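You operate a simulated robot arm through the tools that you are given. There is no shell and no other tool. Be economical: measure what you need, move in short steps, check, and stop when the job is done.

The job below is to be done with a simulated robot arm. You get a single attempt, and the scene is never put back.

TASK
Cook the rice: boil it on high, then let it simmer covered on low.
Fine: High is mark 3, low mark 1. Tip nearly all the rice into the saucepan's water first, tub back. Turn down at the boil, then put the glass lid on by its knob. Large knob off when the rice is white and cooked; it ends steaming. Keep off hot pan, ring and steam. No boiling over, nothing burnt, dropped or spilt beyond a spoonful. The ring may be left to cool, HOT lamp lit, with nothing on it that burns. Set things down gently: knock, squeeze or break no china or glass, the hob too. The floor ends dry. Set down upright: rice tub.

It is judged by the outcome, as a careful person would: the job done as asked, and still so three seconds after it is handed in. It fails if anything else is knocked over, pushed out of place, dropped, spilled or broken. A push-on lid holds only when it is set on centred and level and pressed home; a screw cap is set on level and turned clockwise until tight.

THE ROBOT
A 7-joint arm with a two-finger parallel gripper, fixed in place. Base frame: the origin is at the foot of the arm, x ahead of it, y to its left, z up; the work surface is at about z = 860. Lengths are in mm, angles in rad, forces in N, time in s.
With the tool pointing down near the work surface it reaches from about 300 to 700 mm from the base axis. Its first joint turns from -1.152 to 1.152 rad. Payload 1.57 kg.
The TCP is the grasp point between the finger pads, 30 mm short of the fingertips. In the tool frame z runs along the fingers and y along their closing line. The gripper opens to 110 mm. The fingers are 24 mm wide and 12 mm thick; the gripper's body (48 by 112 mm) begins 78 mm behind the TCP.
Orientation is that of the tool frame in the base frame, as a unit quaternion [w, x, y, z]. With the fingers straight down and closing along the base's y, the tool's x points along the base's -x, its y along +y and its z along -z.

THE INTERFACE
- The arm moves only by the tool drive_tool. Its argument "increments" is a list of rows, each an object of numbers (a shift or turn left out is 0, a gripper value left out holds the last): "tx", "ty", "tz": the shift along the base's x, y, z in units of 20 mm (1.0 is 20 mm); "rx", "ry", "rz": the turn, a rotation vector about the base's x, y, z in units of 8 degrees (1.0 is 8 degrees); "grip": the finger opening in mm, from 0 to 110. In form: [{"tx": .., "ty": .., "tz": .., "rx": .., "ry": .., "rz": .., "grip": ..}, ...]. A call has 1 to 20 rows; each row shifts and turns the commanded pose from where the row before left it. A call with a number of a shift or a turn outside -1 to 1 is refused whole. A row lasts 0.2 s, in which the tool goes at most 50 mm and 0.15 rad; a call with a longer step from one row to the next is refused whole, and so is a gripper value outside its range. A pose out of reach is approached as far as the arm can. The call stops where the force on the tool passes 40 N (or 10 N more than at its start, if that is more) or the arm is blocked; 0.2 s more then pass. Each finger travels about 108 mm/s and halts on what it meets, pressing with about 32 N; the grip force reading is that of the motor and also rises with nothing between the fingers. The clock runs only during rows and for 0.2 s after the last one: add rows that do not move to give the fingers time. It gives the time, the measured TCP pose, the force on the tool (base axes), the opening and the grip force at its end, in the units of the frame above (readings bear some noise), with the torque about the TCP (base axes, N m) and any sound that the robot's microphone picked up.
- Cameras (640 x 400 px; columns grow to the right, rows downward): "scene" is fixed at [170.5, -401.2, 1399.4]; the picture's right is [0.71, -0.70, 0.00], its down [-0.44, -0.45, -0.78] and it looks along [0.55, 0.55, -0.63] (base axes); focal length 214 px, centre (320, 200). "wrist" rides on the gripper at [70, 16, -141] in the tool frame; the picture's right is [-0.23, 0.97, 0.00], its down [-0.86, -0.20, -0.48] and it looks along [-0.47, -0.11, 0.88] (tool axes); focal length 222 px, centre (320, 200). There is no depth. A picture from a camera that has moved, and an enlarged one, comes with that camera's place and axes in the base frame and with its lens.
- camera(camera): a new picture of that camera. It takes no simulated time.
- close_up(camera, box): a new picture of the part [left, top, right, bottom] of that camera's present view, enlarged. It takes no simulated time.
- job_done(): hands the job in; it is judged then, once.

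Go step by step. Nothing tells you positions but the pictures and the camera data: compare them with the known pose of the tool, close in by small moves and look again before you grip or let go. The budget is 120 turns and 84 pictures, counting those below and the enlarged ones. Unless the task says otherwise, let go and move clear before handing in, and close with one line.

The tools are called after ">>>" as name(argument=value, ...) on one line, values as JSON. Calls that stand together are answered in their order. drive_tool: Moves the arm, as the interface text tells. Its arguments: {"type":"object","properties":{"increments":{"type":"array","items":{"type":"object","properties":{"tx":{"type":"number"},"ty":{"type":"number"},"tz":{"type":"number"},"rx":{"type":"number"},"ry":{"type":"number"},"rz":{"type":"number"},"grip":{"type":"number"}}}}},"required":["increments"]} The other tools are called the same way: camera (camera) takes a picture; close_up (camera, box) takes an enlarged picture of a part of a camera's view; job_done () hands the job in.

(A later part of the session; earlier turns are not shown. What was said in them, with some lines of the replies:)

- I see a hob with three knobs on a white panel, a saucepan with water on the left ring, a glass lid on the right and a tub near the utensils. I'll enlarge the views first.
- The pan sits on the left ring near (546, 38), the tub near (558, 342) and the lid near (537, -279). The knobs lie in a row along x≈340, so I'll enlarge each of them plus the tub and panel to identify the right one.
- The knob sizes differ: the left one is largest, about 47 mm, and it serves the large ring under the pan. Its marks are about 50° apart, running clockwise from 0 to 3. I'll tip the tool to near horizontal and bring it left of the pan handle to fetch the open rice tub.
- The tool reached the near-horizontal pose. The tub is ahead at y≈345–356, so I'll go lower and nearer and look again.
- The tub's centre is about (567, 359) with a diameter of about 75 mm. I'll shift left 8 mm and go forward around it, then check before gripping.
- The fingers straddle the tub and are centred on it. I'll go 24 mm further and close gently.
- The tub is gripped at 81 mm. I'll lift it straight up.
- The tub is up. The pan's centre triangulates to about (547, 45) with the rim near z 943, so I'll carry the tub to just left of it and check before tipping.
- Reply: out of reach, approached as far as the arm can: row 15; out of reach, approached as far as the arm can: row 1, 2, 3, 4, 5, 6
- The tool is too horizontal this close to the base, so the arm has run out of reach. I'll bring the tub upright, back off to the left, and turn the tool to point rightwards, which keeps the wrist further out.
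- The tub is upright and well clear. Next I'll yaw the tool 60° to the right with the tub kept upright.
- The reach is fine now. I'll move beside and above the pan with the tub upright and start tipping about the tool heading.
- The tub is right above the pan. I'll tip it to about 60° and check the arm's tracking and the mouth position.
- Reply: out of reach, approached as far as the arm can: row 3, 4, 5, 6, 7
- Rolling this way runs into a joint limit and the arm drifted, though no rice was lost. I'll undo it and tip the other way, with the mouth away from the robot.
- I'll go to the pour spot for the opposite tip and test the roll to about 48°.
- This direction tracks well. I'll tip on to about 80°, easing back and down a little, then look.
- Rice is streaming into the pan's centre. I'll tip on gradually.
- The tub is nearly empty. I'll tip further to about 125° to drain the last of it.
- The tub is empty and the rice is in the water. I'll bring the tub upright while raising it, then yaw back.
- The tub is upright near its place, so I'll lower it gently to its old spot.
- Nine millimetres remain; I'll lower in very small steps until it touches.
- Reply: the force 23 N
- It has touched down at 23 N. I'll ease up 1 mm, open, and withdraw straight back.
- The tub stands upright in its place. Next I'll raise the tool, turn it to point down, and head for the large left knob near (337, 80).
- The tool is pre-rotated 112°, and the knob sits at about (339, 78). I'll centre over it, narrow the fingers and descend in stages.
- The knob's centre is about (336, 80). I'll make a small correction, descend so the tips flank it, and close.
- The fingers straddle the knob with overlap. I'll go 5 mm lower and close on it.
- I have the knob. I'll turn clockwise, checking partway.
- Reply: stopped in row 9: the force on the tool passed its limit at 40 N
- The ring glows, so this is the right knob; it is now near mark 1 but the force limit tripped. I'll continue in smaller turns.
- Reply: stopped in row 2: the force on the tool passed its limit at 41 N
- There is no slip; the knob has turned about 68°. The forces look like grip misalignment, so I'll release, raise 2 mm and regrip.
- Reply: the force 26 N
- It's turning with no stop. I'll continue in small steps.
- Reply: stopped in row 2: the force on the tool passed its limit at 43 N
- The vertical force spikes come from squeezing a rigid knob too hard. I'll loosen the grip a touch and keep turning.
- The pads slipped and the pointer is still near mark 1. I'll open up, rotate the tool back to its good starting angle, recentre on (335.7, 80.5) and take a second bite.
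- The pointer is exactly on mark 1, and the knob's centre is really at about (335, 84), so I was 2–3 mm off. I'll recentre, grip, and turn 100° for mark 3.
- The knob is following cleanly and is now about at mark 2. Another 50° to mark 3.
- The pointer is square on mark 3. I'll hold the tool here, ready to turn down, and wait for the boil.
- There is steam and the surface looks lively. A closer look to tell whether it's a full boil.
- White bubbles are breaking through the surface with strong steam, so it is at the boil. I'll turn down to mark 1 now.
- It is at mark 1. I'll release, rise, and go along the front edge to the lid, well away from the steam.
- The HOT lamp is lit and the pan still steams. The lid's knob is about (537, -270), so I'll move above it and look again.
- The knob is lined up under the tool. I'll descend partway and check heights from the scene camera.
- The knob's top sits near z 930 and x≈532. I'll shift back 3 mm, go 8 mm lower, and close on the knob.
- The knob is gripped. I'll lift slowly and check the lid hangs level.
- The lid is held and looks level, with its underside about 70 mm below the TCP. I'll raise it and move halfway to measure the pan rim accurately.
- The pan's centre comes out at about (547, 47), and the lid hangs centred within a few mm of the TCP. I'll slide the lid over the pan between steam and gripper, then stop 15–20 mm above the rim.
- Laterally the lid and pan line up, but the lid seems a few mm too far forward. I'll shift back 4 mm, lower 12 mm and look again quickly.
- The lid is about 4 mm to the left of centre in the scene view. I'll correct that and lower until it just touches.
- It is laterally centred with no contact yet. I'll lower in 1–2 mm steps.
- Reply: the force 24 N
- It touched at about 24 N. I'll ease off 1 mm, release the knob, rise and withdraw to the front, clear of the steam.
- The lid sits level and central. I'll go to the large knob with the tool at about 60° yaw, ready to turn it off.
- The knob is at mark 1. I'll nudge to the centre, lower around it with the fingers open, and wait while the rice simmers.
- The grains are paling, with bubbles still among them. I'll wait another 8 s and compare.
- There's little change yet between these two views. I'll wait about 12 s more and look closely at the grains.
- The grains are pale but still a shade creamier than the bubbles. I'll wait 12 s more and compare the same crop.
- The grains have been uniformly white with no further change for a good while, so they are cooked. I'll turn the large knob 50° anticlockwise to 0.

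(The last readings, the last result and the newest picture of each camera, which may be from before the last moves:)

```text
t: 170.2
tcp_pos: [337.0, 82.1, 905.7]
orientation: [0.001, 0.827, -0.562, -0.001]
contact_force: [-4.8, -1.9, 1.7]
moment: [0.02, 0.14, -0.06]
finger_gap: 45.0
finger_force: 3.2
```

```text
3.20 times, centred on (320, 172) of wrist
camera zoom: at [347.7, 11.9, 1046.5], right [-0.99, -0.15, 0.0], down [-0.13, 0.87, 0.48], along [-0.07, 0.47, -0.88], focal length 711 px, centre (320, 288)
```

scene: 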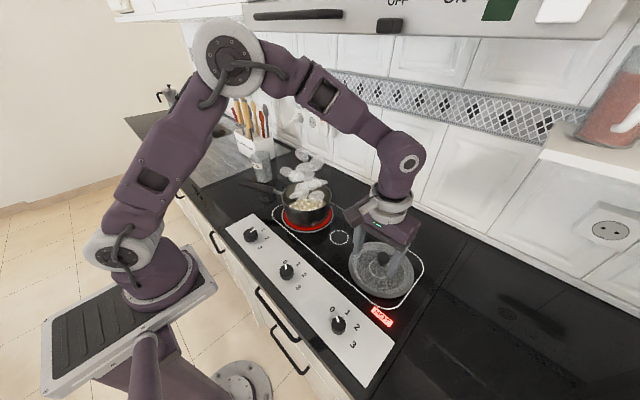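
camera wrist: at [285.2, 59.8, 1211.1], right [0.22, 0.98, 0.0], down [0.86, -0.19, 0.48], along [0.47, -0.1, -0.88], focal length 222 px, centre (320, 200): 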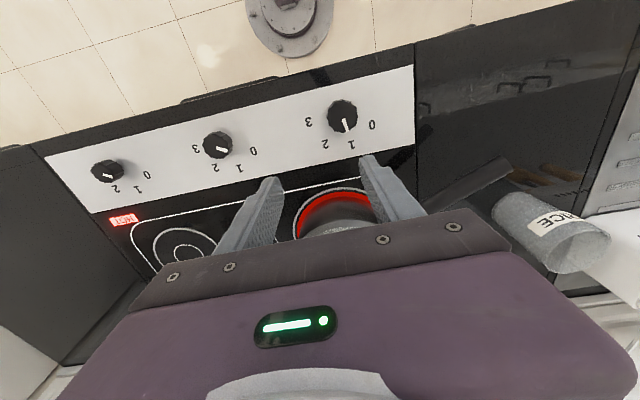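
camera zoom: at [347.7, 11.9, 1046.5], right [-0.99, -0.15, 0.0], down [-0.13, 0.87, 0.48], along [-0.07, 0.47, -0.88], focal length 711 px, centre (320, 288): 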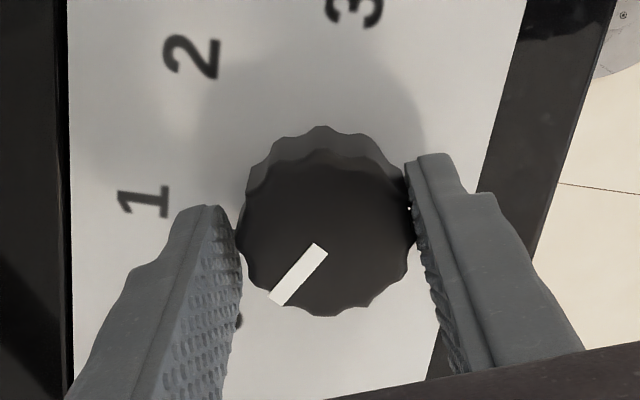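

The pointer is at or near 0. I'll release and check.

>>> drive_tool(increments=[{"grip": 55}, {"grip": 75}, {"tz": 0.6}, {"tz": 1}, {"tz": 1}, {"tz": 1}, {}])

>>> close_up(camera="wrist", box=[220, 80, 420, 205])

>>> close_up(camera="scene", box=[220, 140, 420, 265])

```text
t: 171.8
tcp_pos: [334.7, 80.4, 976.8]
orientation: [0.001, 0.827, -0.562, 0.0]
contact_force: [0.1, 0.3, 0.0]
moment: [-0.02, -0.02, 0.02]
finger_gap: 74.9
finger_force: 0.1
```

```text
3.20 times, centred on (320, 142) of wrist
camera zoom: at [347.4, 10.6, 1117.6], right [-0.99, -0.15, 0.0], down [-0.13, 0.87, 0.48], along [-0.07, 0.47, -0.88], focal length 711 px, centre (320, 384)
```

zoom: 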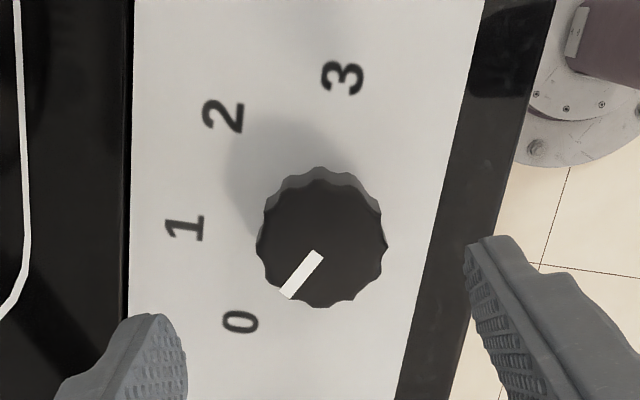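

```text
3.20 times, centred on (320, 202) of scene
camera zoom: at [170.5, -401.2, 1399.4], right [0.71, -0.7, 0.0], down [-0.44, -0.45, -0.78], along [0.55, 0.55, -0.63], focal length 686 px, centre (320, 192)
```

zoom: 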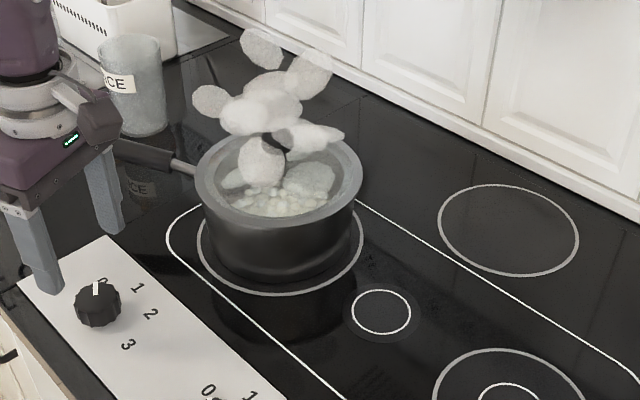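

The knob is at 0, the ring has gone dark, and the covered rice still steams. I'll move clear and take one last look.

>>> drive_tool(increments=[{"tz": 1}, {"tz": 1}, {"tz": 1}, {"tz": 1}, {"tz": 1}, {}])

>>> camera(camera="scene")

>>> close_up(camera="scene", box=[290, 186, 326, 209])

```text
t: 173.2
tcp_pos: [335.2, 82.7, 1078.6]
orientation: [0.001, 0.827, -0.562, 0.0]
contact_force: [-0.6, 0.5, 0.1]
moment: [-0.01, 0.01, -0.01]
finger_gap: 75.2
finger_force: 0.0
```

```text
7 pictures are left
```

scene: 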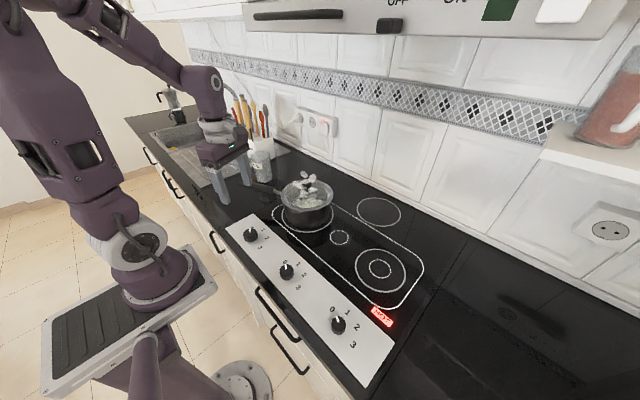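

```text
16.00 times, centred on (308, 198) of scene
camera zoom: at [170.5, -401.2, 1399.4], right [0.71, -0.7, 0.0], down [-0.44, -0.45, -0.78], along [0.55, 0.55, -0.63], focal length 3432 px, centre (512, 240)
```

zoom: 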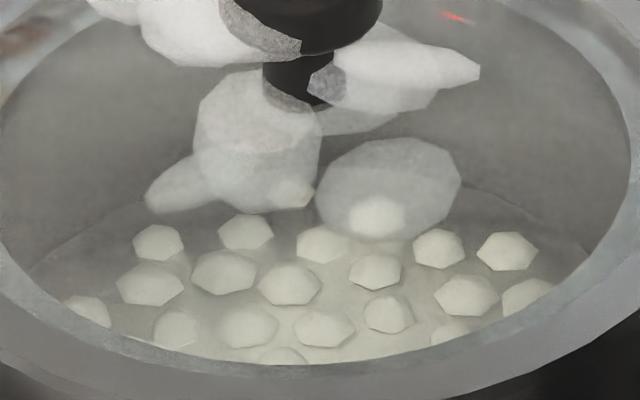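

Bubbling has stopped, the grains are white, and steam still rises under the seated lid. The tub is upright, the worktop is clean and the arm is clear, so I'm handing in.

>>> job_done()

```text
The job is handed in.
```

The rice was boiled on mark 3, turned down to mark 1 at the boil, and simmered under the glass lid until the grains were white. The large knob is off, the pan is still steaming, the rice tub is back upright in its place, and I saw no spills.
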